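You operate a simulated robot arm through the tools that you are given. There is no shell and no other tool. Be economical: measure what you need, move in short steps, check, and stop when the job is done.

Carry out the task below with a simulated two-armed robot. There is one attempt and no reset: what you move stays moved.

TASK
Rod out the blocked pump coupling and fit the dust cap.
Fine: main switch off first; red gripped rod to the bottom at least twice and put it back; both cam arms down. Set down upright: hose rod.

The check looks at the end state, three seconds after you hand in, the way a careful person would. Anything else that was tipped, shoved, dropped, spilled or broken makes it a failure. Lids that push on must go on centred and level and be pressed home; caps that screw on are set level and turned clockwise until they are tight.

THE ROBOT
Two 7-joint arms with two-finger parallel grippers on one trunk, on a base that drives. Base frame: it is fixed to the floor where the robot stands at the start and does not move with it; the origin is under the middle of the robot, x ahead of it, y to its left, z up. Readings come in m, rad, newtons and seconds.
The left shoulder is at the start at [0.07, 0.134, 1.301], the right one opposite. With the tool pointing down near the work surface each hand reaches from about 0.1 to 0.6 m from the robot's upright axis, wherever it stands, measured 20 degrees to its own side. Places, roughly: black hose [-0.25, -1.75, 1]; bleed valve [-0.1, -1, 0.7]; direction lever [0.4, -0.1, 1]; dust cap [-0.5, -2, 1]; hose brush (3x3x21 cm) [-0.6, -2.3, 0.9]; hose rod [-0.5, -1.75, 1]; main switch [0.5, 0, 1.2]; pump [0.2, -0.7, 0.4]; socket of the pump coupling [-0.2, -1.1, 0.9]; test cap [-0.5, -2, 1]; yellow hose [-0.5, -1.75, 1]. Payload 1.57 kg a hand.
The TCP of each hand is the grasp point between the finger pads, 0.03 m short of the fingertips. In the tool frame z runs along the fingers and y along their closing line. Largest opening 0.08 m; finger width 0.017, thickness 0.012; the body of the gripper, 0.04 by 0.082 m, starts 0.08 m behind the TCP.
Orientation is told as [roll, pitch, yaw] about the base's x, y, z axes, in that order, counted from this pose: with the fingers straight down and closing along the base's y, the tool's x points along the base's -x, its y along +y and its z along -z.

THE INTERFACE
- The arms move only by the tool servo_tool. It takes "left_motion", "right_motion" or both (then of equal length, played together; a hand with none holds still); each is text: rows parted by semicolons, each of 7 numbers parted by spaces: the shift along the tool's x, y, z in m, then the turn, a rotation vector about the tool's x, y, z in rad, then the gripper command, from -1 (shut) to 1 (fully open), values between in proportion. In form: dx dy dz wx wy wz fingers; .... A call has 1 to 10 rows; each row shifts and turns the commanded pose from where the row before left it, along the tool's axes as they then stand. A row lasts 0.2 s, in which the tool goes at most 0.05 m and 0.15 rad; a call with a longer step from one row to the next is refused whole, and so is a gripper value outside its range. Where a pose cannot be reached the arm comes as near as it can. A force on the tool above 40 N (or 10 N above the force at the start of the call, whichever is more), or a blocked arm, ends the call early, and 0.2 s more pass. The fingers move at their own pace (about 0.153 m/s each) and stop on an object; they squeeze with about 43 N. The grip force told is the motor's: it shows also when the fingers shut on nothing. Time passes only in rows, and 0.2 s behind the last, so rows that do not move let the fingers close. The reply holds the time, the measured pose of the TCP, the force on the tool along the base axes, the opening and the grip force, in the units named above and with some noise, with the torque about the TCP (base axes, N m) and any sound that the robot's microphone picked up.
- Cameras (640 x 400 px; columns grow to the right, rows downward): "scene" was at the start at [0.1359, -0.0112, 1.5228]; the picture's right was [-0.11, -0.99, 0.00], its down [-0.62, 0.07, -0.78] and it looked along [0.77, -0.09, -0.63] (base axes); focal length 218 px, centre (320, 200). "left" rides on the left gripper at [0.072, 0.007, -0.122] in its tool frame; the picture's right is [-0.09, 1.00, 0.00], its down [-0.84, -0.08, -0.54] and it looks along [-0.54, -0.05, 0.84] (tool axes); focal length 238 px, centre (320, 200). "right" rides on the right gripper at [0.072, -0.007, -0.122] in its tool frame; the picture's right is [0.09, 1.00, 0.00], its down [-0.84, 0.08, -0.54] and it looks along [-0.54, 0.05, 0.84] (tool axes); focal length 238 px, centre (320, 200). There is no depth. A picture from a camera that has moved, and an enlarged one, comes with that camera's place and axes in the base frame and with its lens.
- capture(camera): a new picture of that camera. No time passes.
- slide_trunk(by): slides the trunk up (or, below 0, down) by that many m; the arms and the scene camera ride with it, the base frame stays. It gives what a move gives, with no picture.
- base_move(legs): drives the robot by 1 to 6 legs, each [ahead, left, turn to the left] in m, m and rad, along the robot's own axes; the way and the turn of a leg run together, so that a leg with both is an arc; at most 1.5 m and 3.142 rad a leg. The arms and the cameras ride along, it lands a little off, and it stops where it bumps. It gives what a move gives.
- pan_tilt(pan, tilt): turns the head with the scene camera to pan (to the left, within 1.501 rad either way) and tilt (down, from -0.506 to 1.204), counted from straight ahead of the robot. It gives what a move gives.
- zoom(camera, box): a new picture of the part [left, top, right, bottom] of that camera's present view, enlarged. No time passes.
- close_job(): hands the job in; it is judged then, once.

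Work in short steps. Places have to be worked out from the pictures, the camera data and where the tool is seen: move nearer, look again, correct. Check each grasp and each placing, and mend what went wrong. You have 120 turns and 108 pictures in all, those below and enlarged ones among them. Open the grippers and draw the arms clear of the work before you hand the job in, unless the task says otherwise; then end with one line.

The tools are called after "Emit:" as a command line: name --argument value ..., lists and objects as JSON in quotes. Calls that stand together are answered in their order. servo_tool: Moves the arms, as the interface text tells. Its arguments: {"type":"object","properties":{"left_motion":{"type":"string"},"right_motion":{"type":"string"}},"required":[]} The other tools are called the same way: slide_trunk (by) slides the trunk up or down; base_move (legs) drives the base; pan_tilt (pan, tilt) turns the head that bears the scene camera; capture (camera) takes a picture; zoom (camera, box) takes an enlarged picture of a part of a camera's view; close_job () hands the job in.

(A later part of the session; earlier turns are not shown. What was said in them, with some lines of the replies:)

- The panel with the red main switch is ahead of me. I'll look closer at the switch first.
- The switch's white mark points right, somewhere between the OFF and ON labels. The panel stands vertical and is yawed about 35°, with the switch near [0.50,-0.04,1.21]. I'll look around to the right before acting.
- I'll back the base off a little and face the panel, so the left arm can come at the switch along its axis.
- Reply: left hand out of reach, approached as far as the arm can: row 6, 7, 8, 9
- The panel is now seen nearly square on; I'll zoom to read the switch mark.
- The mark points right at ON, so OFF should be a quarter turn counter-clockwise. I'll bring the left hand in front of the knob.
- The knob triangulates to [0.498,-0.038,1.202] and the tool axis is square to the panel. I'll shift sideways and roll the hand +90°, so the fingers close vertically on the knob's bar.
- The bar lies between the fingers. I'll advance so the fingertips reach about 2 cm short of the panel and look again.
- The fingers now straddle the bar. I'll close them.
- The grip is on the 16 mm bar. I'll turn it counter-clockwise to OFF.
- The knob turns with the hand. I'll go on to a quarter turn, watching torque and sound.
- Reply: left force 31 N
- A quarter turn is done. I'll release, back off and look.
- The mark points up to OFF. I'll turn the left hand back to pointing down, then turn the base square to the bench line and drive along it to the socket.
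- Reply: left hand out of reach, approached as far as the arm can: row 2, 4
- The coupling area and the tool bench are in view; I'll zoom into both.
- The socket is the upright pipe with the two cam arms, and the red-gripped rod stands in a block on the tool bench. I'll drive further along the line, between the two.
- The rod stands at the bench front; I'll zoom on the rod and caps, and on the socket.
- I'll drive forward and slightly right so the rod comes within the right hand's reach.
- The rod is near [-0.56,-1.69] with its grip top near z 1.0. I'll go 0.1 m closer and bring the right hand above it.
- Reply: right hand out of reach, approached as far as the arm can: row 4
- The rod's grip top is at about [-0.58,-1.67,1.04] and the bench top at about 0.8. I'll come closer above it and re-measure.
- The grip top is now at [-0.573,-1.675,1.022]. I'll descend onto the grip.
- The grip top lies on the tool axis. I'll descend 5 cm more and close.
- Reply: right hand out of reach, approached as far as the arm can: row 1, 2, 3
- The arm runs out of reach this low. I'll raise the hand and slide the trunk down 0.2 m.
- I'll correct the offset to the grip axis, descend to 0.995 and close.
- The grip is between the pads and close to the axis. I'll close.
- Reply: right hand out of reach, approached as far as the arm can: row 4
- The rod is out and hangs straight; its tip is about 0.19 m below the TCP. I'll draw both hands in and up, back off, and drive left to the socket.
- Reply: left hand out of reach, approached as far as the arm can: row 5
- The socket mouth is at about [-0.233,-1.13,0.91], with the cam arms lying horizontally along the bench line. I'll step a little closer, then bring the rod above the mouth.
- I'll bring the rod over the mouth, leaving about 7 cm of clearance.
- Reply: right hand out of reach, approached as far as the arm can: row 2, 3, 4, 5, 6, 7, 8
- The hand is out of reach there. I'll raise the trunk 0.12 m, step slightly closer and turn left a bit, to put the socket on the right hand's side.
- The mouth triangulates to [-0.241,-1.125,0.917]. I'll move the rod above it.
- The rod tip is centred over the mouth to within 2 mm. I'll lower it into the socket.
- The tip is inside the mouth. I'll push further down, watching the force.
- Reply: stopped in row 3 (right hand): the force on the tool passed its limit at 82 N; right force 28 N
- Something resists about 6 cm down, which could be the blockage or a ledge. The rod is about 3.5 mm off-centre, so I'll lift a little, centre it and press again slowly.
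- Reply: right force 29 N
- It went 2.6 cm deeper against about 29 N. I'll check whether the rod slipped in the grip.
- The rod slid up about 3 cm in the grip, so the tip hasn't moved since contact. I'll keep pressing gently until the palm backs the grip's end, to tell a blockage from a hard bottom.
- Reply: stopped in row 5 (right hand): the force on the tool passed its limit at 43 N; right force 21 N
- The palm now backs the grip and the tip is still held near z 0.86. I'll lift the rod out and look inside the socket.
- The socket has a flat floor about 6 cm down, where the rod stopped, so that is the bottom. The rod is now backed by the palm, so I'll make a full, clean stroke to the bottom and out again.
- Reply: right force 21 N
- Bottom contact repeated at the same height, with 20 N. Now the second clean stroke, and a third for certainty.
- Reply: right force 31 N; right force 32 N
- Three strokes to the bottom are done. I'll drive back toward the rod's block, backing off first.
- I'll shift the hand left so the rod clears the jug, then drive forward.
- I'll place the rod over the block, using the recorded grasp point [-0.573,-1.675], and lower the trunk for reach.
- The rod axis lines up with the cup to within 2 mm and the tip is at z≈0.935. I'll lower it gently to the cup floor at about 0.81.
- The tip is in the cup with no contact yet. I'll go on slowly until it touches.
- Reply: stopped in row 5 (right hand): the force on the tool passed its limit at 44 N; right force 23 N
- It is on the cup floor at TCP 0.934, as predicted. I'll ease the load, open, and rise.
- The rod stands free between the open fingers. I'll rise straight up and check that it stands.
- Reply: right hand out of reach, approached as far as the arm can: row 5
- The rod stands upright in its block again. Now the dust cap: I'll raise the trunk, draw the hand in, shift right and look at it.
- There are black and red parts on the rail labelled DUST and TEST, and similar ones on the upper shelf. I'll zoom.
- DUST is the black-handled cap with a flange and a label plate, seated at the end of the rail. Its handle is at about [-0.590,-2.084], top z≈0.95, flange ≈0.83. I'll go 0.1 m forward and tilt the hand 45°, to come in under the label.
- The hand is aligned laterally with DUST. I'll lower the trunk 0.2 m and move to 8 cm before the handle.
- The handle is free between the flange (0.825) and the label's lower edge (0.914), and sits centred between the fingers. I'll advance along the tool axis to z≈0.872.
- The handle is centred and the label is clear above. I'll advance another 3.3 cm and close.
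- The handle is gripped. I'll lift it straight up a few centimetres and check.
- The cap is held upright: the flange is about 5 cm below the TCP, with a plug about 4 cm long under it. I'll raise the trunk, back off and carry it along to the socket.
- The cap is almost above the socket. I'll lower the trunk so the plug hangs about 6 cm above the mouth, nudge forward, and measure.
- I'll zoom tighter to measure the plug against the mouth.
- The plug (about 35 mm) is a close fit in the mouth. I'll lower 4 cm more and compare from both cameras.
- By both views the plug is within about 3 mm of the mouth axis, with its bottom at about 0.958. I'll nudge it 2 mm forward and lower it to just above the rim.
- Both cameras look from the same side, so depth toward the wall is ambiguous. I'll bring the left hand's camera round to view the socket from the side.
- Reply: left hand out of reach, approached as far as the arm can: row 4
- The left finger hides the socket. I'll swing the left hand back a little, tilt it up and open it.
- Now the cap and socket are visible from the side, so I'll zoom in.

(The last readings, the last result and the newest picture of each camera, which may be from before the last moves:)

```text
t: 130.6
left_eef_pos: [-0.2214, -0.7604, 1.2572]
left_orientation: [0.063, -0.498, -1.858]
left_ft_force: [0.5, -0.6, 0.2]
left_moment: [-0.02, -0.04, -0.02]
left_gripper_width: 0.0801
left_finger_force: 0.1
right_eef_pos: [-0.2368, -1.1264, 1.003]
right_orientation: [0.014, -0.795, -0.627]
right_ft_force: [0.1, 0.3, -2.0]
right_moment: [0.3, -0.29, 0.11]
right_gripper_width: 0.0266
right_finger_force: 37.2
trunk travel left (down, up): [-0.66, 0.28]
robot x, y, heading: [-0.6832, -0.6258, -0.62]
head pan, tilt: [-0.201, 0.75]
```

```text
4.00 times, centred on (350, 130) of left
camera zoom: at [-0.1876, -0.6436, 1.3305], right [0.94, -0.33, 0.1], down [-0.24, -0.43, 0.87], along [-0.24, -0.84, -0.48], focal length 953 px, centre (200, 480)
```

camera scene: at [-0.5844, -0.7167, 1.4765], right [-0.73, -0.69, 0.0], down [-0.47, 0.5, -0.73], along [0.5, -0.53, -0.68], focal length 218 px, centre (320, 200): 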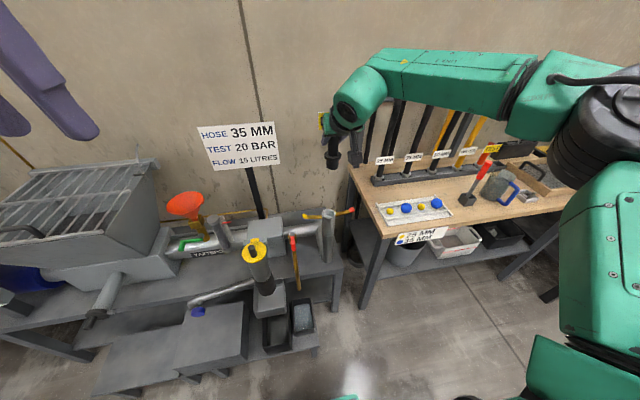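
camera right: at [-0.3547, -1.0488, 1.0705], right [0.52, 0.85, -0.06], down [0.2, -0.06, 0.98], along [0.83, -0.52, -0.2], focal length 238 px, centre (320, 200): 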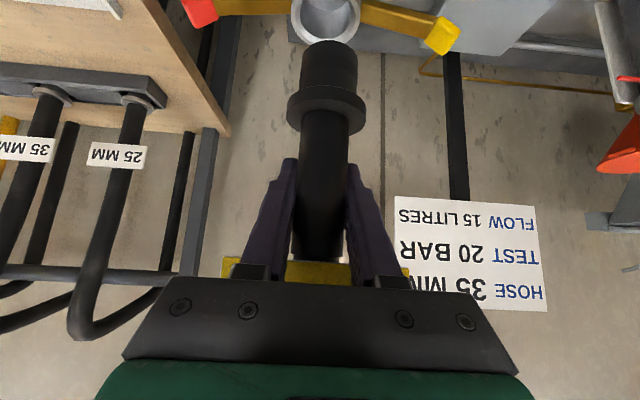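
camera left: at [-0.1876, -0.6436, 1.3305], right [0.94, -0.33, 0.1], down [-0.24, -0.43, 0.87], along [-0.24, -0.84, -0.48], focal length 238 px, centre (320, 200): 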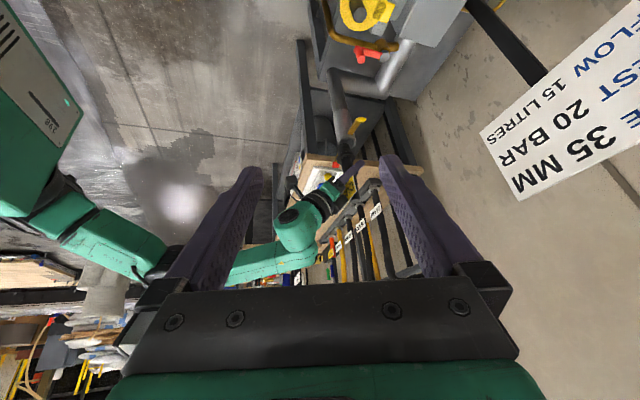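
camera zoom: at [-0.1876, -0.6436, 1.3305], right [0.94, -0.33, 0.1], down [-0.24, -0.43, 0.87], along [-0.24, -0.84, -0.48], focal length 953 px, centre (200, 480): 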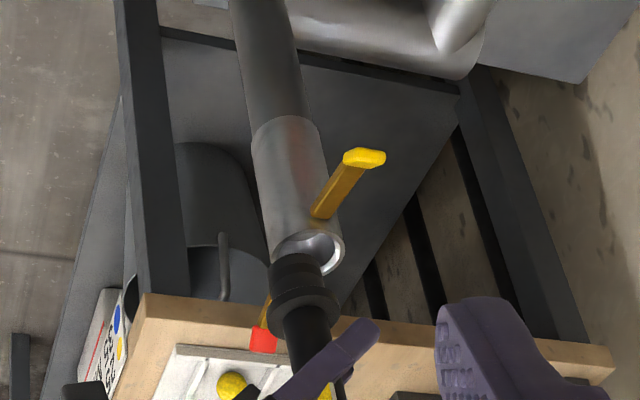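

The side view shows the plug about 1 cm short of the socket axis, toward the robot. I'll correct that and look again.

Emit:
servo_tool --right_motion "-0.0074 -0.0015 0.0075 0 0 0 -1;0 0 0 0 0 0 -1"

Emit:
zoom --camera "left" --box '[325, 110, 375, 160]'

Emit:
zoom --camera "right" --box '[270, 0, 390, 100]'

```text
t: 131.2
left_eef_pos: [-0.2221, -0.7595, 1.258]
left_orientation: [0.061, -0.495, -1.856]
left_ft_force: [-0.5, 0.5, -0.3]
left_moment: [0.0, 0.0, -0.04]
left_gripper_width: 0.0801
left_finger_force: 0.1
right_eef_pos: [-0.2303, -1.1348, 1.004]
right_orientation: [0.012, -0.795, -0.627]
right_ft_force: [-0.2, -0.5, -0.7]
right_moment: [-0.07, 0.01, 0.02]
right_gripper_width: 0.0264
right_finger_force: 37.4
trunk travel left (down, up): [-0.66, 0.28]
robot x, y, heading: [-0.6816, -0.6277, -0.613]
head pan, tilt: [-0.201, 0.75]
```

```text
8.00 times, centred on (350, 135) of left
camera zoom: at [-0.1871, -0.6433, 1.3303], right [0.94, -0.33, 0.1], down [-0.24, -0.43, 0.87], along [-0.25, -0.84, -0.48], focal length 1907 px, centre (80, 720)
```

zoom: 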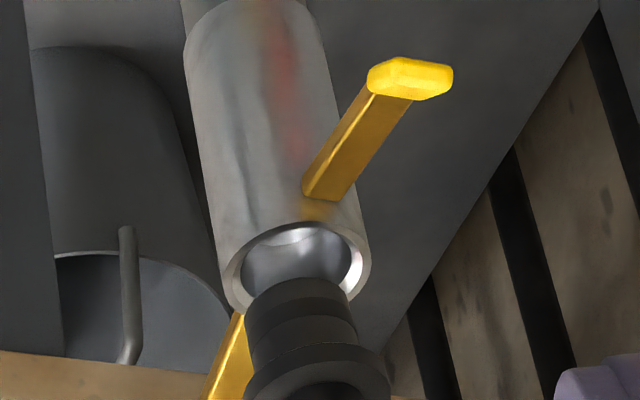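

```text
4.00 times, centred on (330, 50) of right
camera zoom: at [-0.3465, -1.0594, 1.0384], right [0.52, 0.85, -0.06], down [0.2, -0.06, 0.98], along [0.83, -0.52, -0.2], focal length 953 px, centre (280, 800)
```

zoom: 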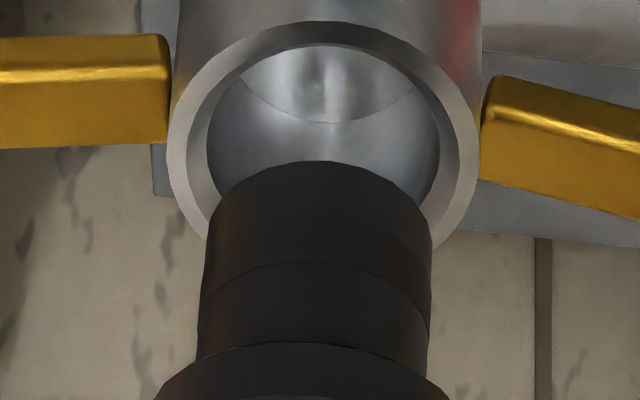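

Now the axes agree within about 1 mm in both views. I'll lower slowly, straight down into the mouth.

Emit:
servo_tool --right_motion "0.0039 0 0.0045 0 0 0 -1;0.0043 0 0.0042 0 0 0 -1;0.0043 0 0.0042 0 0 0 -1;0.0029 0 0.0028 0 0 0 -1;0.0029 0 0.0028 0 0 0 -1;0.0029 0 0.0028 0 0 0 -1;0.0029 0 0.0028 0 0 0 -1;0 0 0 0 0 0 -1"

Emit:
zoom --camera "left" --box '[325, 110, 375, 160]'

```text
t: 133.0
left_eef_pos: [-0.2203, -0.7588, 1.2565]
left_orientation: [0.061, -0.494, -1.855]
left_ft_force: [-0.6, 0.1, -0.8]
left_moment: [0.02, 0.02, -0.04]
left_gripper_width: 0.0803
left_finger_force: 0.1
right_eef_pos: [-0.2309, -1.1329, 0.9672]
right_orientation: [0.014, -0.794, -0.627]
right_ft_force: [1.2, -1.5, -1.1]
right_moment: [-0.06, -0.17, 0.04]
right_gripper_width: 0.0268
right_finger_force: 37.1
trunk travel left (down, up): [-0.66, 0.28]
robot x, y, heading: [-0.6821, -0.6273, -0.618]
head pan, tilt: [-0.201, 0.75]
```

```text
8.00 times, centred on (350, 135) of left
camera zoom: at [-0.1863, -0.6444, 1.33], right [0.94, -0.33, 0.1], down [-0.24, -0.43, 0.87], along [-0.25, -0.84, -0.48], focal length 1907 px, centre (80, 720)
```

zoom: 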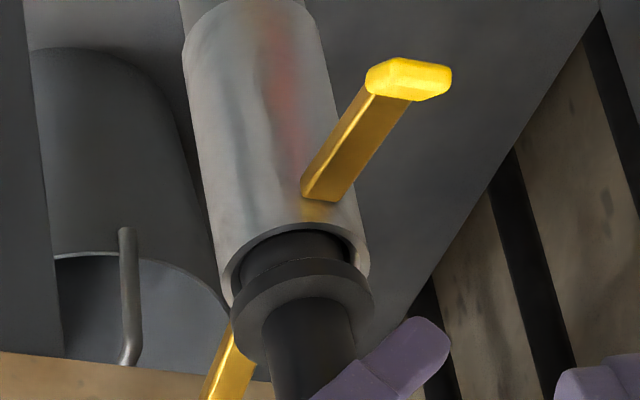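

The plug is in the bore with almost no force. I'll carry on down until the flange seats.

Emit:
servo_tool --right_motion "0.0029 0 0.0028 0 0 0 -1;0.0029 0 0.0028 0 0 0 -1;0.0029 0 0.0028 0 0 0 -1;0.0022 0 0.0021 0 0 0 -1;0.0022 0 0.0021 0 0 0 -1;0.0022 0 0.0021 0 0 0 -1;0.0022 0 0.0021 0 0 0 -1"

Emit:
zoom --camera "left" --box '[325, 110, 375, 160]'

```text
t: 134.5
left_eef_pos: [-0.2208, -0.7579, 1.2579]
left_orientation: [0.062, -0.498, -1.859]
left_ft_force: [-0.2, -0.2, 0.2]
left_moment: [0.0, 0.0, 0.0]
left_gripper_width: 0.08
left_finger_force: 0.1
right_eef_pos: [-0.2324, -1.1328, 0.9571]
right_orientation: [0.024, -0.816, -0.632]
right_ft_force: [0.0, 0.7, 6.3]
right_moment: [0.28, 0.04, 0.08]
right_gripper_width: 0.0265
right_finger_force: 37.6
right hand out of reach, approached as far as the arm can: row 3
trunk travel left (down, up): [-0.66, 0.28]
robot x, y, heading: [-0.683, -0.6263, -0.614]
head pan, tilt: [-0.201, 0.75]
stopped in row 7 (right hand): the force on the tool passed its limit at 42 N (the readings are from after the stop); the commanded pose is now the measured one
```

```text
8.00 times, centred on (350, 135) of left
camera zoom: at [-0.1881, -0.642, 1.3305], right [0.94, -0.33, 0.1], down [-0.24, -0.43, 0.87], along [-0.25, -0.84, -0.48], focal length 1907 px, centre (80, 720)
```

zoom: 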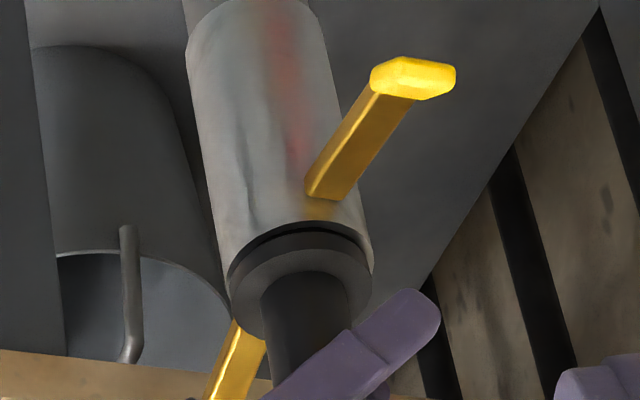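

The push stopped at 42 N with the flange close to the rim. I'll check for a gap.

Emit:
zoom --camera "scene" --box '[315, 140, 350, 175]'

```text
11.43 times, centred on (332, 158) of scene
camera zoom: at [-0.5855, -0.7149, 1.3013], right [-0.73, -0.69, 0.0], down [-0.47, 0.5, -0.73], along [0.5, -0.53, -0.68], focal length 2493 px, centre (177, 686)
```

zoom: 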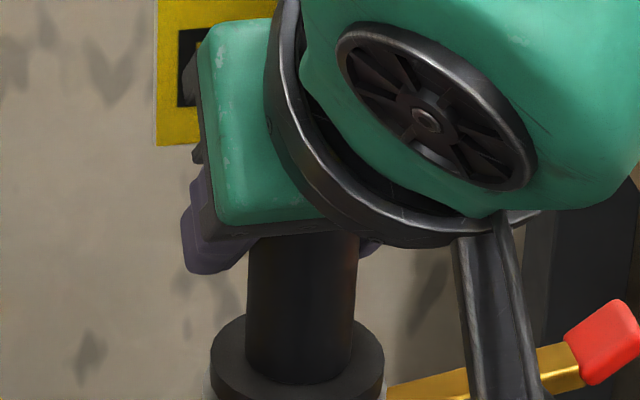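

I'll press down again slowly, to tell whether it is seated or only sticking.

Emit:
servo_tool --right_motion "0.0015 0 0.0014 0 0 0 -1;0.0015 0 0.0014 0 0 0 -1;0.0015 0 0.0014 0 0 0 -1;0.0015 0 0.0014 0 0 0 -1;0.0015 0 0.0014 0 0 0 -1;0.0015 0 0.0014 0 0 0 -1"

Emit:
zoom --camera "left" --box '[335, 125, 365, 150]'

```text
t: 135.6
left_eef_pos: [-0.2232, -0.7568, 1.2585]
left_orientation: [0.061, -0.497, -1.858]
left_ft_force: [-0.4, -0.3, 1.0]
left_moment: [0.0, 0.03, 0.03]
left_gripper_width: 0.0802
left_finger_force: 0.1
right_eef_pos: [-0.232, -1.1329, 0.9558]
right_orientation: [0.03, -0.829, -0.638]
right_ft_force: [-4.1, 2.4, 13.3]
right_moment: [0.13, 0.63, -0.12]
right_gripper_width: 0.027
right_finger_force: 37.0
trunk travel left (down, up): [-0.66, 0.28]
robot x, y, heading: [-0.6813, -0.6262, -0.615]
head pan, tilt: [-0.201, 0.75]
stopped in row 5 (right hand): the force on the tool passed its limit at 40 N (the readings are from after the stop); the commanded pose is now the measured one
```

```text
16.00 times, centred on (350, 138) of left
camera zoom: at [-0.1887, -0.6419, 1.3306], right [0.94, -0.33, 0.1], down [-0.24, -0.43, 0.87], along [-0.25, -0.84, -0.48], focal length 3814 px, centre (-160, 1200)
```

zoom: 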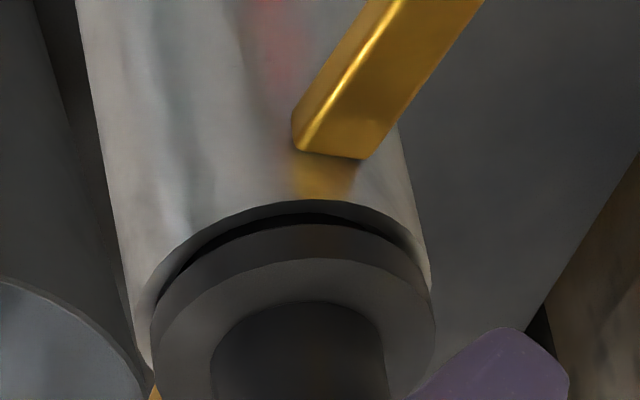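

There may still be a gap of 2–3 mm, and the hand tilted slightly while pushing. I'll square the hand, release, back out, and press from the top of the handle instead.

Emit:
servo_tool --right_motion "0 0 0 0 0.034 0 -1;0 0 0 0 0 0 -1;0 0 0 0 0 0 0.4;0 0 0 0 0 0 0.4;0 0 -0.025 0 0 0 0.4;0 0 -0.03 0 0 0 0.4;0 0 -0.03 0 0 0 0.4;0 0 -0.03 0 0 0 0.4;-0.014 0 -0.0275 0 0 0 0.4;-0.03 0 -0.03 0 0 0 -1"

Emit:
zoom --camera "scene" --box '[300, 110, 365, 180]'

```text
t: 137.8
left_eef_pos: [-0.2205, -0.7591, 1.2577]
left_orientation: [0.063, -0.497, -1.858]
left_ft_force: [0.0, -0.1, -0.2]
left_moment: [-0.05, 0.03, 0.01]
left_gripper_width: 0.0801
left_finger_force: 0.1
right_eef_pos: [-0.3069, -1.0829, 1.1063]
right_orientation: [0.024, -0.788, -0.631]
right_ft_force: [-0.4, 1.4, -0.1]
right_moment: [-0.05, -0.02, -0.02]
right_gripper_width: 0.0
right_finger_force: 21.0
trunk travel left (down, up): [-0.66, 0.28]
robot x, y, heading: [-0.6816, -0.6235, -0.613]
head pan, tilt: [-0.201, 0.75]
```

```text
5.71 times, centred on (332, 145) of scene
camera zoom: at [-0.5844, -0.7155, 1.3015], right [-0.73, -0.69, 0.0], down [-0.47, 0.5, -0.73], along [0.5, -0.53, -0.68], focal length 1246 px, centre (249, 514)
```

zoom: 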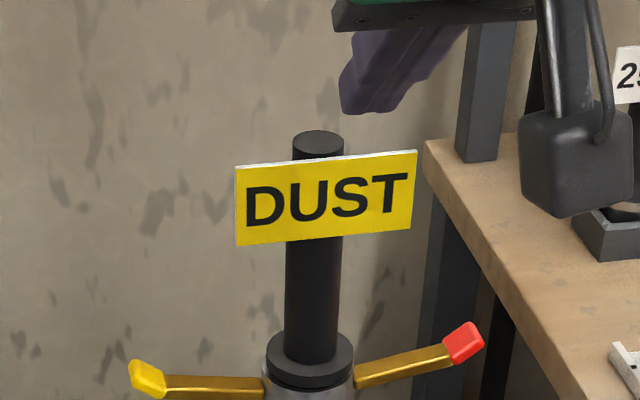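

The cap stands in the socket and looks level. I'll bring the closed fingertips onto the handle's top and press straight down.

Emit:
servo_tool --right_motion "-0.0125 0.0025 0.0275 0 0 0 -1;-0.0125 0.0025 0.0275 0 0 0 -1;0 0 0 0 0 0 -1"

Emit:
zoom --camera "scene" --box '[300, 100, 365, 170]'

Emit:
zoom --camera "left" --box '[315, 105, 385, 185]'

```text
t: 138.6
left_eef_pos: [-0.221, -0.7584, 1.2582]
left_orientation: [0.062, -0.496, -1.858]
left_ft_force: [0.3, 0.2, 0.7]
left_moment: [-0.02, -0.01, 0.01]
left_gripper_width: 0.0799
left_finger_force: 0.0
right_eef_pos: [-0.256, -1.1098, 1.0854]
right_orientation: [0.027, -0.791, -0.635]
right_ft_force: [-1.2, -0.3, -0.2]
right_moment: [0.01, 0.01, 0.0]
right_gripper_width: 0.0001
right_finger_force: 21.7
trunk travel left (down, up): [-0.66, 0.28]
robot x, y, heading: [-0.6824, -0.6259, -0.615]
head pan, tilt: [-0.201, 0.75]
```

```text
5.71 times, centred on (332, 135) of scene
camera zoom: at [-0.5853, -0.7155, 1.3017], right [-0.73, -0.69, 0.0], down [-0.47, 0.5, -0.73], along [0.5, -0.53, -0.68], focal length 1246 px, centre (249, 571)
```

zoom: 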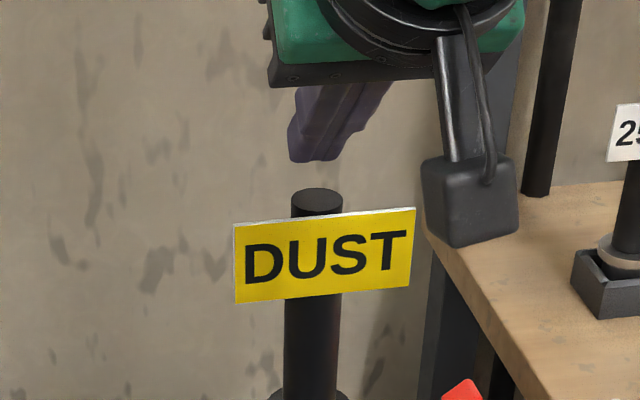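

```text
5.00 times, centred on (350, 145) of left
camera zoom: at [-0.1879, -0.6427, 1.3308], right [0.94, -0.33, 0.1], down [-0.24, -0.43, 0.87], along [-0.25, -0.84, -0.48], focal length 1192 px, centre (170, 475)
```

zoom: 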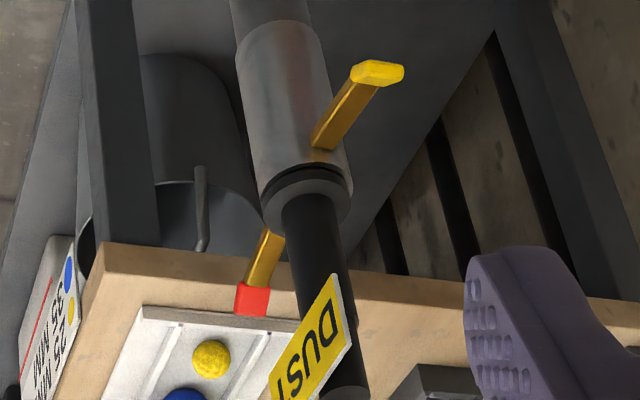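

The fingertips are over the handle top with about 2 cm between. I'll press straight down slowly.

Emit:
servo_tool --right_motion "0.0043 -0.001 0.0042 0 0 0 -1;0.0043 0 0.0042 0 0 0 -1;0.0029 0 0.0028 0 0 0 -1;0.0022 0 0.0021 0 0 0 -1;0.0022 0 0.0021 0 0 0 -1;0.0022 0 0.0021 0 0 0 -1;0.0022 0 0.0021 0 0 0 -1;0.0022 0 0.0021 0 0 0 -1;0.0022 0 0.0021 0 0 0 -1;0.0022 0 0.0021 0 0 0 -1"

```text
t: 140.5
left_eef_pos: [-0.2218, -0.7593, 1.2575]
left_orientation: [0.062, -0.499, -1.858]
left_ft_force: [0.3, 0.1, -0.4]
left_moment: [0.04, 0.05, -0.04]
left_gripper_width: 0.0801
left_finger_force: 0.0
right_eef_pos: [-0.2566, -1.1137, 1.0627]
right_orientation: [0.04, -0.82, -0.641]
right_ft_force: [-1.6, 0.3, 21.8]
right_moment: [-0.13, -0.22, -0.01]
right_gripper_width: 0.0001
right_finger_force: 21.5
trunk travel left (down, up): [-0.66, 0.28]
robot x, y, heading: [-0.6845, -0.6281, -0.62]
head pan, tilt: [-0.201, 0.75]
stopped in row 9 (right hand): the force on the tool passed its limit at 42 N (the readings are from after the stop); the commanded pose is now the measured one
```

It holds at 42 N with the handle top at about 1.036. I'll press once more to make sure it is home.

Emit:
servo_tool --right_motion "0.0022 0 0.0021 0 0 0 -1;0.0022 0 0.0021 0 0 0 -1;0.0022 0 0.0021 0 0 0 -1;0.0022 0 0.0021 0 0 0 -1;0.0022 0 0.0021 0 0 0 -1"

Emit:
zoom --camera "left" --box '[335, 120, 370, 150]'

```text
t: 141.2
left_eef_pos: [-0.2219, -0.759, 1.2582]
left_orientation: [0.063, -0.496, -1.859]
left_ft_force: [-0.5, -0.4, 0.2]
left_moment: [0.03, 0.03, -0.01]
left_gripper_width: 0.0797
left_finger_force: 0.0
right_eef_pos: [-0.2534, -1.1131, 1.0633]
right_orientation: [0.05, -0.832, -0.645]
right_ft_force: [-1.4, 1.2, 20.6]
right_moment: [-0.18, -0.2, 0.04]
right_gripper_width: 0.0
right_finger_force: 20.6
trunk travel left (down, up): [-0.66, 0.28]
robot x, y, heading: [-0.6812, -0.6261, -0.616]
head pan, tilt: [-0.201, 0.75]
stopped in row 3 (right hand): the force on the tool passed its limit at 42 N (the readings are from after the stop); the commanded pose is now the measured one
```

```text
13.33 times, centred on (352, 135) of left
camera zoom: at [-0.1878, -0.6428, 1.3304], right [0.94, -0.33, 0.1], down [-0.24, -0.43, 0.87], along [-0.25, -0.84, -0.48], focal length 3178 px, centre (-113, 1067)
```

zoom: 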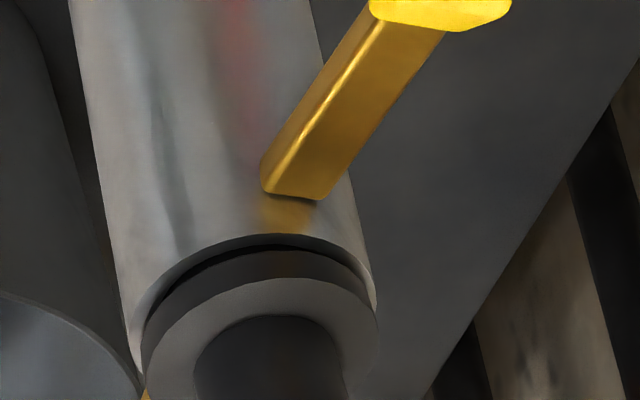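

It doesn't move any further at 42 N, so the cap is home and looks level. Next the cam arms: I'll lift off and bring the right fingertips above the red-tipped arm, whose end is near f 0.438, r 1.144, z 0.92 along the bench line.

Emit:
servo_tool --right_motion "-0.0142 0 -0.0141 0 0 0 -1;-0.0142 0 -0.0141 0 0.04 0 -1;0.001 -0.026 -0.001 0 0 0 -1;0.001 -0.026 -0.001 0 0 0 -1;0.001 -0.026 -0.001 0 0 0 -1;0.0142 0 0.0141 0 0 0 -1;0.0142 0 0.0141 0 0 0 -1;0.0142 0 0.0141 0 0 0 -1;0.0142 0 0.0141 0 0 0 -1;0 0 0 0 0 0 -1"

Emit:
capture --camera "right"

```text
t: 143.4
left_eef_pos: [-0.2209, -0.7587, 1.2575]
left_orientation: [0.063, -0.497, -1.857]
left_ft_force: [1.0, -0.6, 0.3]
left_moment: [0.0, 0.0, -0.03]
left_gripper_width: 0.0801
left_finger_force: 0.1
right_eef_pos: [-0.3035, -1.1721, 1.0151]
right_orientation: [0.038, -0.779, -0.638]
right_ft_force: [0.1, -0.3, 0.0]
right_moment: [0.01, -0.02, 0.0]
right_gripper_width: 0.0001
right_finger_force: 21.0
trunk travel left (down, up): [-0.66, 0.28]
robot x, y, heading: [-0.6804, -0.6249, -0.614]
head pan, tilt: [-0.201, 0.75]
```

```text
10 pictures are left
camera right: at [-0.4194, -1.0998, 1.0521], right [0.52, 0.85, -0.04], down [0.2, -0.08, 0.98], along [0.83, -0.51, -0.22], focal length 238 px, centre (320, 200)
```

right: 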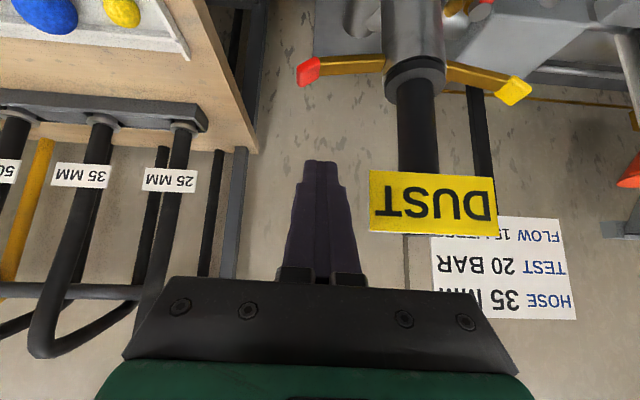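

The fingertips are over the outer part of the red arm. I'll push it down.

Emit:
servo_tool --right_motion "0.0142 0 0.0141 0 0 0 -1;0.0142 0 0.0141 0 0 0 -1;0.0071 0 0.0071 0 0 0 -1;0.0071 0 0.0071 0 0 0 -1;0.0071 0 0.0071 0 0 0 -1;0.0071 0 0.0071 0 0 0 -1;0.0071 0 0.0071 0 0 0 -1;0.0071 0 0.0071 0 0 0 -1;0.0071 0 0.0071 0 0 0 -1;0.0071 0 0.0071 0 0 0 -1"

Emit:
capture --camera "right"

```text
t: 145.6
left_eef_pos: [-0.2202, -0.76, 1.2585]
left_orientation: [0.063, -0.497, -1.858]
left_ft_force: [-0.7, 0.4, -0.3]
left_moment: [-0.01, 0.03, -0.03]
left_gripper_width: 0.0799
left_finger_force: 0.0
right_eef_pos: [-0.3017, -1.1687, 0.8945]
right_orientation: [0.04, -0.78, -0.639]
right_ft_force: [-0.8, -0.1, 0.8]
right_moment: [0.01, 0.01, 0.03]
right_gripper_width: 0.0
right_finger_force: 21.5
trunk travel left (down, up): [-0.66, 0.28]
robot x, y, heading: [-0.6821, -0.6276, -0.61]
head pan, tilt: [-0.201, 0.75]
```

```text
9 pictures are left
camera right: at [-0.4179, -1.0971, 0.9327], right [0.52, 0.85, -0.04], down [0.2, -0.08, 0.98], along [0.83, -0.51, -0.22], focal length 238 px, centre (320, 200)
```

right: 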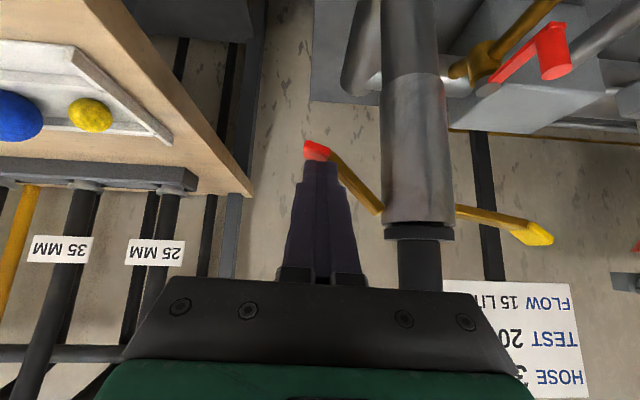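

The red arm is more than halfway down. I'll sweep it the rest of the way, down and in toward the pipe.

Emit:
servo_tool --right_motion "0.0071 0.002 0.0071 0 0 0 -1;0.0071 0.002 0.0071 0 0 0 -1;0.0036 0.004 0.0035 0 0 0 -1;0 0.005 0 0 0 0 -1;0 0.005 0 0 0 0 -1;0 0.005 0 0 0 0 -1;0 0.004 0 0 0 0 -1;0 0 0 0 0 0 -1"

Emit:
capture --camera "right"

```text
t: 147.4
left_eef_pos: [-0.2231, -0.7618, 1.2586]
left_orientation: [0.064, -0.496, -1.858]
left_ft_force: [-0.7, -0.3, 0.1]
left_moment: [0.0, -0.02, 0.0]
left_gripper_width: 0.0801
left_finger_force: 0.1
right_eef_pos: [-0.2892, -1.1495, 0.8715]
right_orientation: [0.039, -0.778, -0.64]
right_ft_force: [-10.0, -9.1, 0.3]
right_moment: [-0.24, 0.2, -0.26]
right_gripper_width: 0.0
right_finger_force: 21.1
trunk travel left (down, up): [-0.66, 0.28]
robot x, y, heading: [-0.6821, -0.6275, -0.619]
head pan, tilt: [-0.201, 0.75]
```

```text
8 pictures are left
camera right: at [-0.4051, -1.076, 0.9079], right [0.52, 0.85, -0.04], down [0.2, -0.08, 0.98], along [0.83, -0.52, -0.22], focal length 238 px, centre (320, 200)
```

right: 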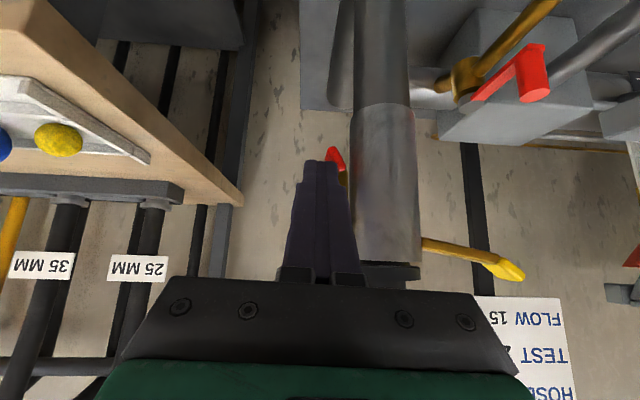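

The red arm is almost upright against the pipe, with 13 N sideways. I'll press a few millimetres more, then withdraw outward and up.

Emit:
servo_tool --right_motion "0 0.003 0 0 0 0 -1;0 0.003 0 0 0 0 -1;0 0.002 0 0 0 0 -1"

Emit:
servo_tool --right_motion "0 -0.02 0 0 0 0 -1;0 -0.02 0 0 0 0 -1;0 -0.02 0 0 0 0 -1;-0.0142 0 -0.0141 0 0 0 -1;-0.0142 0 -0.0141 0 0 0 -1;-0.0142 0 -0.0141 0 0 0 -1;-0.0142 0 -0.0141 0 0 0 -1;-0.0142 0 -0.0141 0 0 0 -1;-0.0142 0 -0.0141 0 0 0 -1;0 0 0 0 0 0 -1"

Emit:
capture --camera "right"

```text
t: 148.2
left_eef_pos: [-0.2273, -0.7664, 1.2607]
left_orientation: [0.065, -0.491, -1.861]
left_ft_force: [-0.2, -0.6, -0.2]
left_moment: [0.03, 0.02, 0.01]
left_gripper_width: 0.0799
left_finger_force: 0.0
right_eef_pos: [-0.2897, -1.1478, 0.872]
right_orientation: [0.039, -0.779, -0.648]
right_ft_force: [-22.8, -28.1, 7.0]
right_moment: [-0.67, 0.38, -0.69]
right_gripper_width: 0.0
right_finger_force: 21.1
trunk travel left (down, up): [-0.66, 0.28]
robot x, y, heading: [-0.6796, -0.6232, -0.615]
head pan, tilt: [-0.201, 0.75]
```

```text
t: 150.4
left_eef_pos: [-0.2209, -0.7588, 1.2582]
left_orientation: [0.062, -0.498, -1.857]
left_ft_force: [0.4, 0.2, -0.6]
left_moment: [0.03, 0.0, 0.0]
left_gripper_width: 0.08
left_finger_force: 0.0
right_eef_pos: [-0.3177, -1.1941, 0.9905]
right_orientation: [0.041, -0.78, -0.637]
right_ft_force: [-0.4, 0.0, -0.1]
right_moment: [0.01, 0.02, -0.01]
right_gripper_width: 0.0
right_finger_force: 21.2
trunk travel left (down, up): [-0.66, 0.28]
robot x, y, heading: [-0.6819, -0.6268, -0.612]
head pan, tilt: [-0.201, 0.75]
```

```text
7 pictures are left
camera right: at [-0.4333, -1.1202, 1.0268], right [0.52, 0.85, -0.04], down [0.2, -0.08, 0.98], along [0.83, -0.51, -0.22], focal length 238 px, centre (320, 200)
```

right: 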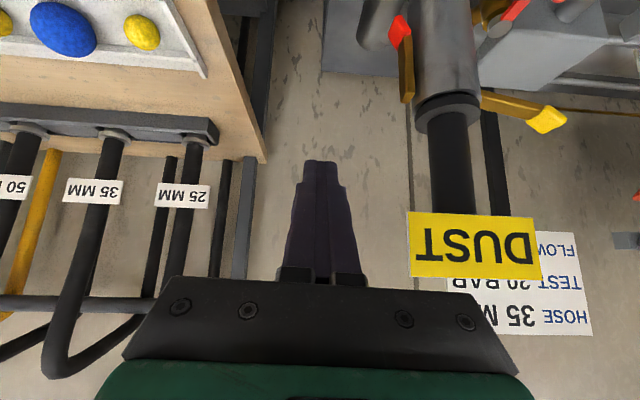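

The red arm is vertical against its stop. Now I'll raise the hand over the cap and come above the yellow-tipped arm, moving the left hand out of the way.

Emit:
servo_tool --right_motion "-0.0156 0 -0.0155 0 0 0 -1;-0.0156 0 -0.0155 0 0 0 -1;-0.0156 0 -0.0155 0 0 0 -1;-0.0156 0 -0.0155 0 0 0 -1;-0.0156 0 -0.0155 0 0 0 -1;0 0.035 0 0 0 0 -1;0 0.035 0 0 0 0 -1;0 0.035 0 0 0 0 -1;0 0.035 0 0 0 0 -1;0 0.035 0 0 0 0 -1" --left_motion "0 0 -0.02 0 0 0 0;0 0 -0.02 0 0 0 0;0 -0.02 -0.01 0 0 0 0;0 -0.02 0 0 0 0 0;0 -0.02 0 0 0 0 0;0 -0.02 0 0 0 0 0;0 -0.02 0 0 0 0 0;0 0 0 0 0 0 0;0 0 0 0 0 0 0;0 0 0 0 0 0 0"

Emit:
servo_tool --right_motion "0.0142 0 0.0141 0 0 0 -1;0.0142 0 0.0141 0 0 0 -1;0.0142 0 0.0141 0 0 0 -1;0.0142 0 0.0141 0 0 0 -1;0 0 0 0 0 0 -1"

Emit:
capture --camera "right"

```text
t: 152.6
left_eef_pos: [-0.3132, -0.711, 1.2968]
left_orientation: [0.062, -0.497, -1.859]
left_ft_force: [-1.2, -0.4, 0.4]
left_moment: [-0.03, -0.01, 0.03]
left_gripper_width: 0.04
left_finger_force: 0.0
right_eef_pos: [-0.2422, -1.0834, 1.1038]
right_orientation: [0.04, -0.78, -0.642]
right_ft_force: [0.6, -0.2, -0.4]
right_moment: [-0.01, -0.02, 0.0]
right_gripper_width: 0.0
right_finger_force: 21.2
right hand out of reach, approached as far as the arm can: row 9, 10
trunk travel left (down, up): [-0.66, 0.28]
robot x, y, heading: [-0.6818, -0.6258, -0.613]
head pan, tilt: [-0.201, 0.75]
```

```text
t: 153.4
left_eef_pos: [-0.314, -0.7096, 1.295]
left_orientation: [0.063, -0.497, -1.858]
left_ft_force: [-0.1, -0.4, -0.3]
left_moment: [-0.01, -0.02, -0.01]
left_gripper_width: 0.0398
left_finger_force: 0.0
right_eef_pos: [-0.2388, -1.0845, 1.0594]
right_orientation: [0.059, -0.812, -0.653]
right_ft_force: [0.6, -0.2, 0.8]
right_moment: [0.06, 0.14, -0.05]
right_gripper_width: 0.0
right_finger_force: 21.2
trunk travel left (down, up): [-0.66, 0.28]
robot x, y, heading: [-0.6839, -0.6266, -0.616]
head pan, tilt: [-0.201, 0.75]
stopped in row 4 (right hand): the force on the tool passed its limit at 51 N (the readings are from after the stop); the commanded pose is now the measured one
```

```text
6 pictures are left
camera right: at [-0.3567, -1.0112, 1.0919], right [0.52, 0.85, -0.03], down [0.17, -0.07, 0.98], along [0.84, -0.52, -0.18], focal length 238 px, centre (320, 200)
```

right: 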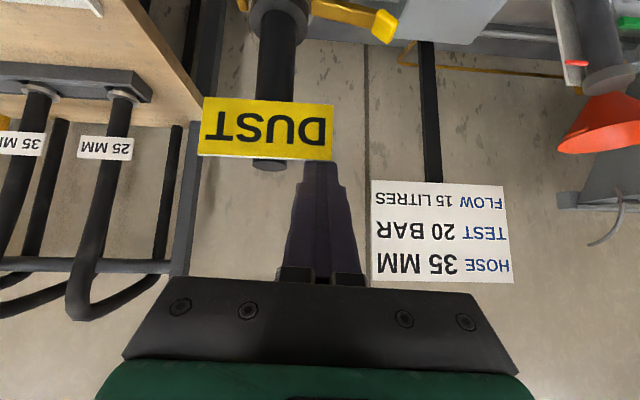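

The arm's sideways reach ran out and the fingers came down on the label's edge. I'll lift off, shift the base left 5 cm, and check the cap.

Emit:
servo_tool --right_motion "-0.0156 0 -0.0155 0 0.03 0 -1;-0.0156 0 -0.0155 0 0 0 -1;-0.0156 0 -0.0155 0 0 0 -1;0 0 0 0 0 0 -1"

Emit:
base_move --legs '[[0, 0.06, 0]]'

Emit:
zoom --camera "scene" --box '[290, 80, 410, 200]'

```text
t: 154.4
left_eef_pos: [-0.3139, -0.71, 1.2954]
left_orientation: [0.063, -0.499, -1.86]
left_ft_force: [0.0, -0.2, -0.1]
left_moment: [0.01, -0.02, -0.02]
left_gripper_width: 0.0399
left_finger_force: 0.0
right_eef_pos: [-0.2439, -1.088, 1.1228]
right_orientation: [0.055, -0.781, -0.652]
right_ft_force: [0.0, -1.0, -0.4]
right_moment: [0.02, 0.0, -0.01]
right_gripper_width: 0.0002
right_finger_force: 21.0
right hand out of reach, approached as far as the arm can: row 3
trunk travel left (down, up): [-0.66, 0.28]
robot x, y, heading: [-0.6849, -0.6272, -0.608]
head pan, tilt: [-0.201, 0.75]
```

```text
t: 155.4
left_eef_pos: [-0.281, -0.6648, 1.2967]
left_orientation: [0.062, -0.493, -1.858]
left_ft_force: [0.0, -0.2, 0.3]
left_moment: [0.05, 0.01, -0.01]
left_gripper_width: 0.0398
left_finger_force: 0.0
right_eef_pos: [-0.2111, -1.0417, 1.1206]
right_orientation: [0.059, -0.781, -0.655]
right_ft_force: [-0.6, -0.6, 0.4]
right_moment: [-0.02, -0.05, -0.01]
right_gripper_width: 0.0
right_finger_force: 21.4
trunk travel left (down, up): [-0.66, 0.28]
robot x, y, heading: [-0.6466, -0.5766, -0.613]
head pan, tilt: [-0.201, 0.75]
```

```text
3.33 times, centred on (350, 140) of scene
camera zoom: at [-0.5516, -0.6704, 1.3015], right [-0.73, -0.69, 0.0], down [-0.47, 0.5, -0.73], along [0.5, -0.53, -0.68], focal length 727 px, centre (220, 400)
```

zoom: 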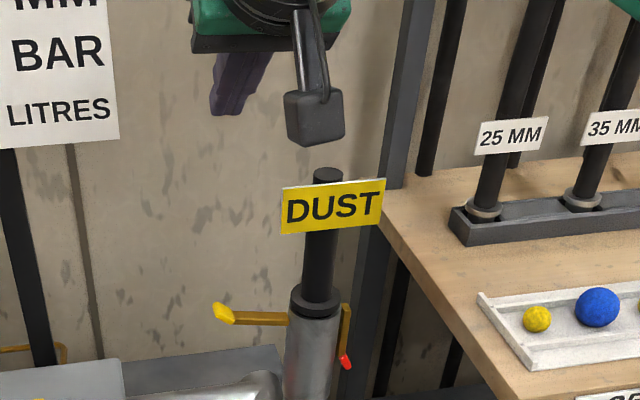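

The cap is seated level and the red arm is down. I'll line up over the yellow arm and descend.

Emit:
servo_tool --right_motion "0 -0.0175 0 0 0 0 -1;0.0142 0 0.0141 0 0 0 -1;0.0142 0 0.0141 0 0 0 -1;0.0142 0 0.0141 0 0 0 -1;0.0142 0 0.0141 0 0 0 -1;0.0142 0 0.0141 0 0 0 -1;0.0142 0 0.0141 0 0 0 -1;0.0071 0 0.0071 0 0 0 -1;0 0 0 0 0 0 -1"

Emit:
capture --camera "right"

```text
t: 157.4
left_eef_pos: [-0.2786, -0.6613, 1.2961]
left_orientation: [0.063, -0.494, -1.859]
left_ft_force: [-0.1, -0.5, -0.5]
left_moment: [-0.02, -0.03, 0.01]
left_gripper_width: 0.0401
left_finger_force: 0.0
right_eef_pos: [-0.2177, -1.0497, 0.9903]
right_orientation: [0.055, -0.783, -0.65]
right_ft_force: [0.3, 0.2, 0.5]
right_moment: [-0.01, -0.02, 0.0]
right_gripper_width: 0.0
right_finger_force: 21.3
trunk travel left (down, up): [-0.66, 0.28]
robot x, y, heading: [-0.6433, -0.5776, -0.614]
head pan, tilt: [-0.201, 0.75]
```

```text
4 pictures are left
camera right: at [-0.3339, -0.9766, 1.0276], right [0.52, 0.85, -0.03], down [0.2, -0.09, 0.98], along [0.83, -0.51, -0.21], focal length 238 px, centre (320, 200)
```

right: 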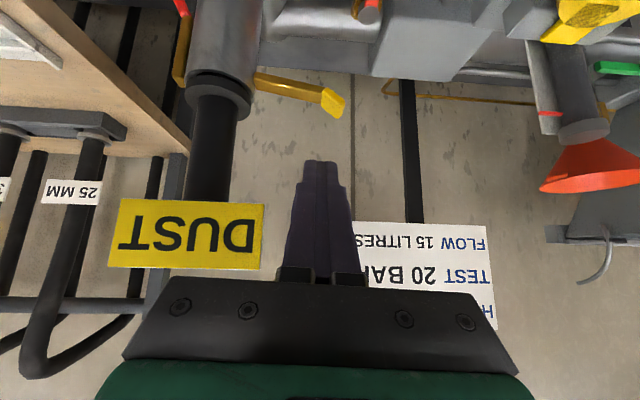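

The fingers are over the outer part of the yellow arm, mirroring the red side. I'll push down.

Emit:
servo_tool --right_motion "0.0076 -0.0005 0.0075 0 0 0 -1;0.0076 -0.0005 0.0075 0 0 0 -1;0.0076 -0.0005 0.0075 0 0 0 -1;0.0076 -0.0005 0.0075 0 0 0 -1;0.0076 -0.0005 0.0075 0 0 0 -1;0.0076 -0.0005 0.0075 0 0 0 -1;0.0076 -0.0005 0.0075 0 0 0 -1;0.0076 -0.0005 0.0075 0 0 0 -1;0.0076 -0.0005 0.0075 0 0 0 -1;0 0 0 0 0 0 -1"

```text
t: 159.6
left_eef_pos: [-0.2788, -0.6619, 1.2957]
left_orientation: [0.062, -0.496, -1.86]
left_ft_force: [0.3, 0.2, 0.2]
left_moment: [0.01, -0.03, -0.01]
left_gripper_width: 0.04
left_finger_force: 0.1
right_eef_pos: [-0.2198, -1.0493, 0.8937]
right_orientation: [0.056, -0.782, -0.652]
right_ft_force: [-0.2, 0.2, 0.8]
right_moment: [-0.03, 0.02, -0.01]
right_gripper_width: 0.0
right_finger_force: 21.3
trunk travel left (down, up): [-0.66, 0.28]
robot x, y, heading: [-0.6498, -0.5736, -0.614]
head pan, tilt: [-0.201, 0.75]
```

Same as the red arm; I'll now sweep it down and in toward the pipe.

Emit:
servo_tool --right_motion "0.0071 -0.002 0.0071 0 0 0 -1;0.0071 -0.002 0.0071 0 0 0 -1;0.0036 -0.004 0.0035 0 0 0 -1;0 -0.005 0 0 0 0 -1;0 -0.005 0 0 0 0 -1;0 -0.005 0 0 0 0 -1;0 -0.004 0 0 0 0 -1;0 -0.003 0 0 0 0 -1;0 0 0 0 0 0 -1"

```text
t: 161.6
left_eef_pos: [-0.2786, -0.6633, 1.2963]
left_orientation: [0.064, -0.494, -1.86]
left_ft_force: [0.0, -0.8, -0.7]
left_moment: [-0.03, -0.01, 0.02]
left_gripper_width: 0.04
left_finger_force: 0.0
right_eef_pos: [-0.2398, -1.0729, 0.8712]
right_orientation: [0.055, -0.781, -0.654]
right_ft_force: [0.1, -0.2, -0.6]
right_moment: [0.0, -0.01, 0.01]
right_gripper_width: 0.0001
right_finger_force: 21.3
right hand out of reach, approached as far as the arm can: row 2
trunk travel left (down, up): [-0.66, 0.28]
robot x, y, heading: [-0.6466, -0.5774, -0.617]
head pan, tilt: [-0.201, 0.75]
```

No contact force yet; I'll look.

Emit:
capture --camera "right"

```text
3 pictures are left
camera right: at [-0.3558, -0.9998, 0.9078], right [0.52, 0.85, -0.03], down [0.2, -0.09, 0.98], along [0.83, -0.51, -0.21], focal length 238 px, centre (320, 200)
```

right: 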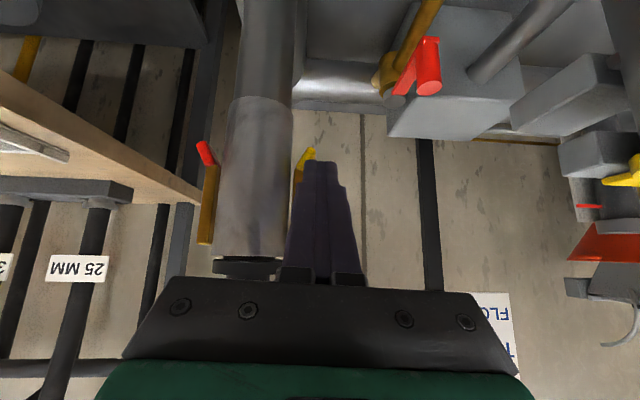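

The yellow arm is nearly vertical. I'll press in the last millimetres until the force rises.

Emit:
servo_tool --right_motion "0 -0.003 0 0 0 0 -1;0 -0.003 0 0 0 0 -1;0 -0.002 0 0 0 0 -1;0 -0.002 0 0 0 0 -1;0 -0.002 0 0 0 0 -1;0 -0.002 0 0 0 0 -1"

```text
t: 163.1
left_eef_pos: [-0.2783, -0.6602, 1.2958]
left_orientation: [0.06, -0.496, -1.854]
left_ft_force: [-0.1, -0.2, 1.1]
left_moment: [0.07, -0.04, 0.06]
left_gripper_width: 0.0402
left_finger_force: 0.0
right_eef_pos: [-0.2407, -1.0747, 0.8708]
right_orientation: [0.083, -0.783, -0.647]
right_ft_force: [11.9, 14.3, -0.2]
right_moment: [0.23, -0.2, 0.47]
right_gripper_width: 0.0
right_finger_force: 21.3
trunk travel left (down, up): [-0.66, 0.28]
robot x, y, heading: [-0.6501, -0.5763, -0.608]
head pan, tilt: [-0.201, 0.75]
stopped in row 6 (right hand): the force on the tool passed its limit at 40 N (the readings are from after the stop); the commanded pose is now the measured one
```

The arm hit its stop at 40 N. I'll withdraw outward, then up and back, and check.

Emit:
servo_tool --right_motion "0 0.02 0 0 0 0 -1;0 0.02 0 0 0 0 -1;0 0.02 0 0 0 0 -1;0 0 -0.03 0 0 0 -1;0 0 -0.03 0 0 0 -1;0 0 -0.03 0 0 0 -1;0 0 -0.03 0 0 0 -1;0 0 -0.03 0 0 0 0;0 0 -0.02 0 0 0 0;0 0 0 0 0 0 0"

Emit:
zoom --camera "scene" --box '[310, 110, 390, 200]'

```text
t: 165.3
left_eef_pos: [-0.2768, -0.6615, 1.2953]
left_orientation: [0.061, -0.496, -1.858]
left_ft_force: [0.4, -0.7, -0.8]
left_moment: [-0.01, 0.02, 0.04]
left_gripper_width: 0.04
left_finger_force: 0.2
right_eef_pos: [-0.3252, -0.9665, 1.0002]
right_orientation: [0.067, -0.782, -0.648]
right_ft_force: [0.5, -0.8, -0.2]
right_moment: [0.01, 0.0, 0.0]
right_gripper_width: 0.0403
right_finger_force: 0.1
right hand out of reach, approached as far as the arm can: row 2, 3
trunk travel left (down, up): [-0.66, 0.28]
robot x, y, heading: [-0.6515, -0.5719, -0.616]
head pan, tilt: [-0.201, 0.75]
```

```text
4.44 times, centred on (350, 155) of scene
camera zoom: at [-0.5487, -0.6669, 1.3015], right [-0.73, -0.69, 0.0], down [-0.47, 0.5, -0.73], along [0.5, -0.53, -0.68], focal length 969 px, centre (187, 400)
```

zoom: 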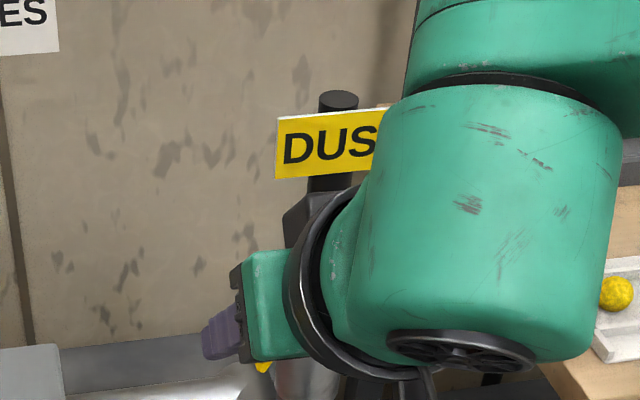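

The arm is in the way of the view. I'll raise the trunk, back off, and check the final state.

Emit:
slide_trunk --by 0.1

Emit:
base_move --legs '[[-0.3, 0, 0]]'

Emit:
servo_tool --right_motion "0 -0.03 0 0 0.1 0 1;0 -0.03 0 0 0.1 0 1;0 -0.03 0 0 0.1 0 1;0 -0.03 0 0 0.1 0 1;0 -0.03 0 0 0.1 0 1;0 -0.03 0 0 0.1 0 1;0 0 0 0 0 0 1"

Emit:
pan_tilt --pan -0.2 --tilt 0.6

Emit:
capture --camera "scene"

```text
t: 166.6
left_eef_pos: [-0.2786, -0.6605, 1.3967]
left_orientation: [0.062, -0.495, -1.856]
left_ft_force: [-0.7, -0.2, -0.6]
left_moment: [-0.03, 0.03, 0.01]
left_gripper_width: 0.0398
left_finger_force: 0.1
right_eef_pos: [-0.3241, -0.9666, 1.0998]
right_orientation: [0.068, -0.782, -0.648]
right_ft_force: [-0.6, 0.5, -0.7]
right_moment: [0.0, 0.03, 0.01]
right_gripper_width: 0.04
right_finger_force: 0.1
trunk travel left (down, up): [-0.76, 0.18]
robot x, y, heading: [-0.6478, -0.5761, -0.615]
head pan, tilt: [-0.201, 0.75]
```

```text
t: 168.7
left_eef_pos: [-0.5233, -0.489, 1.3943]
left_orientation: [0.06, -0.497, -1.856]
left_ft_force: [-0.1, 0.4, -0.2]
left_moment: [-0.02, 0.04, -0.02]
left_gripper_width: 0.0399
left_finger_force: 0.0
right_eef_pos: [-0.5707, -0.794, 1.099]
right_orientation: [0.065, -0.78, -0.651]
right_ft_force: [0.5, 0.1, 0.3]
right_moment: [0.02, 0.01, 0.0]
right_gripper_width: 0.0402
right_finger_force: 0.1
trunk travel left (down, up): [-0.76, 0.18]
robot x, y, heading: [-0.8918, -0.4001, -0.617]
head pan, tilt: [-0.201, 0.75]
```

```text
t: 170.3
left_eef_pos: [-0.5245, -0.4881, 1.3965]
left_orientation: [0.06, -0.497, -1.856]
left_ft_force: [0.8, 0.0, 0.9]
left_moment: [0.02, -0.06, 0.01]
left_gripper_width: 0.0399
left_finger_force: 0.1
right_eef_pos: [-0.6729, -0.9426, 1.0928]
right_orientation: [0.05, -0.18, -0.609]
right_ft_force: [0.2, -0.5, -1.2]
right_moment: [0.0, -0.01, 0.04]
right_gripper_width: 0.0798
right_finger_force: 0.0
trunk travel left (down, up): [-0.76, 0.18]
robot x, y, heading: [-0.8918, -0.4072, -0.617]
head pan, tilt: [-0.201, 0.75]
```

```text
t: 171.0
left_eef_pos: [-0.5258, -0.4882, 1.3958]
left_orientation: [0.06, -0.496, -1.857]
left_ft_force: [0.1, -0.4, 0.9]
left_moment: [0.02, -0.03, -0.03]
left_gripper_width: 0.0401
left_finger_force: 0.1
right_eef_pos: [-0.6713, -0.9413, 1.0923]
right_orientation: [0.049, -0.183, -0.609]
right_ft_force: [0.6, 0.8, 0.9]
right_moment: [0.0, 0.01, 0.01]
right_gripper_width: 0.0803
right_finger_force: 0.0
trunk travel left (down, up): [-0.76, 0.18]
robot x, y, heading: [-0.8926, -0.4032, -0.61]
head pan, tilt: [-0.201, 0.6]
```

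```text
1 pictures are left
camera scene: at [-0.7922, -0.4971, 1.4144], right [-0.73, -0.69, 0.0], down [-0.39, 0.41, -0.82], along [0.57, -0.6, -0.57], focal length 218 px, centre (320, 200)
```

scene: 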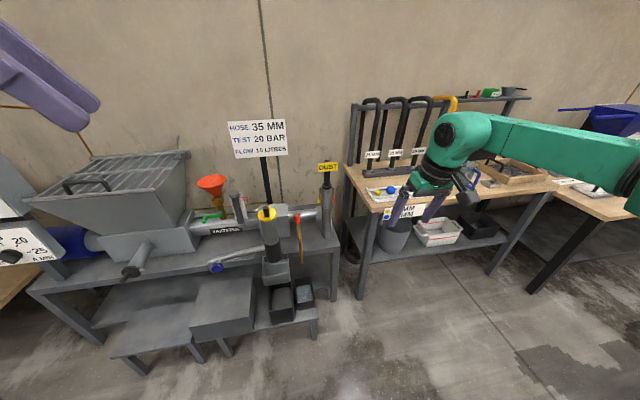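

I'll use the last picture for a close look at the coupling.

Emit:
zoom --camera "scene" --box '[300, 155, 350, 225]'

```text
5.71 times, centred on (325, 190) of scene
camera zoom: at [-0.7922, -0.4971, 1.4144], right [-0.73, -0.69, 0.0], down [-0.39, 0.41, -0.82], along [0.57, -0.6, -0.57], focal length 1246 px, centre (291, 257)
```

zoom: 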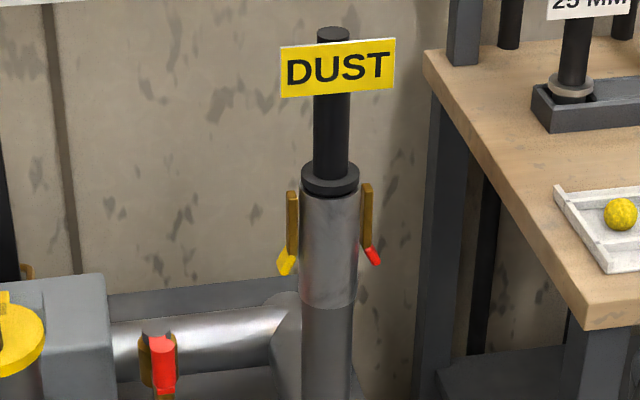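

The cap is seated straight and level, and both cam arms hang down. The rod stands in its block, the switch is at OFF, and the grippers are open and clear, so I'm handing in.

Emit:
close_job

```text
The job is handed in.
```

The job is handed in: the main switch is at OFF, the rod went to the bottom of the coupling three clean times and stands upright in its block again, and the dust cap is pressed home with both cam arms down. Once the fingers came down on the cap's label plate at about 50 N, but the cap still looked level and seated in the last picture.
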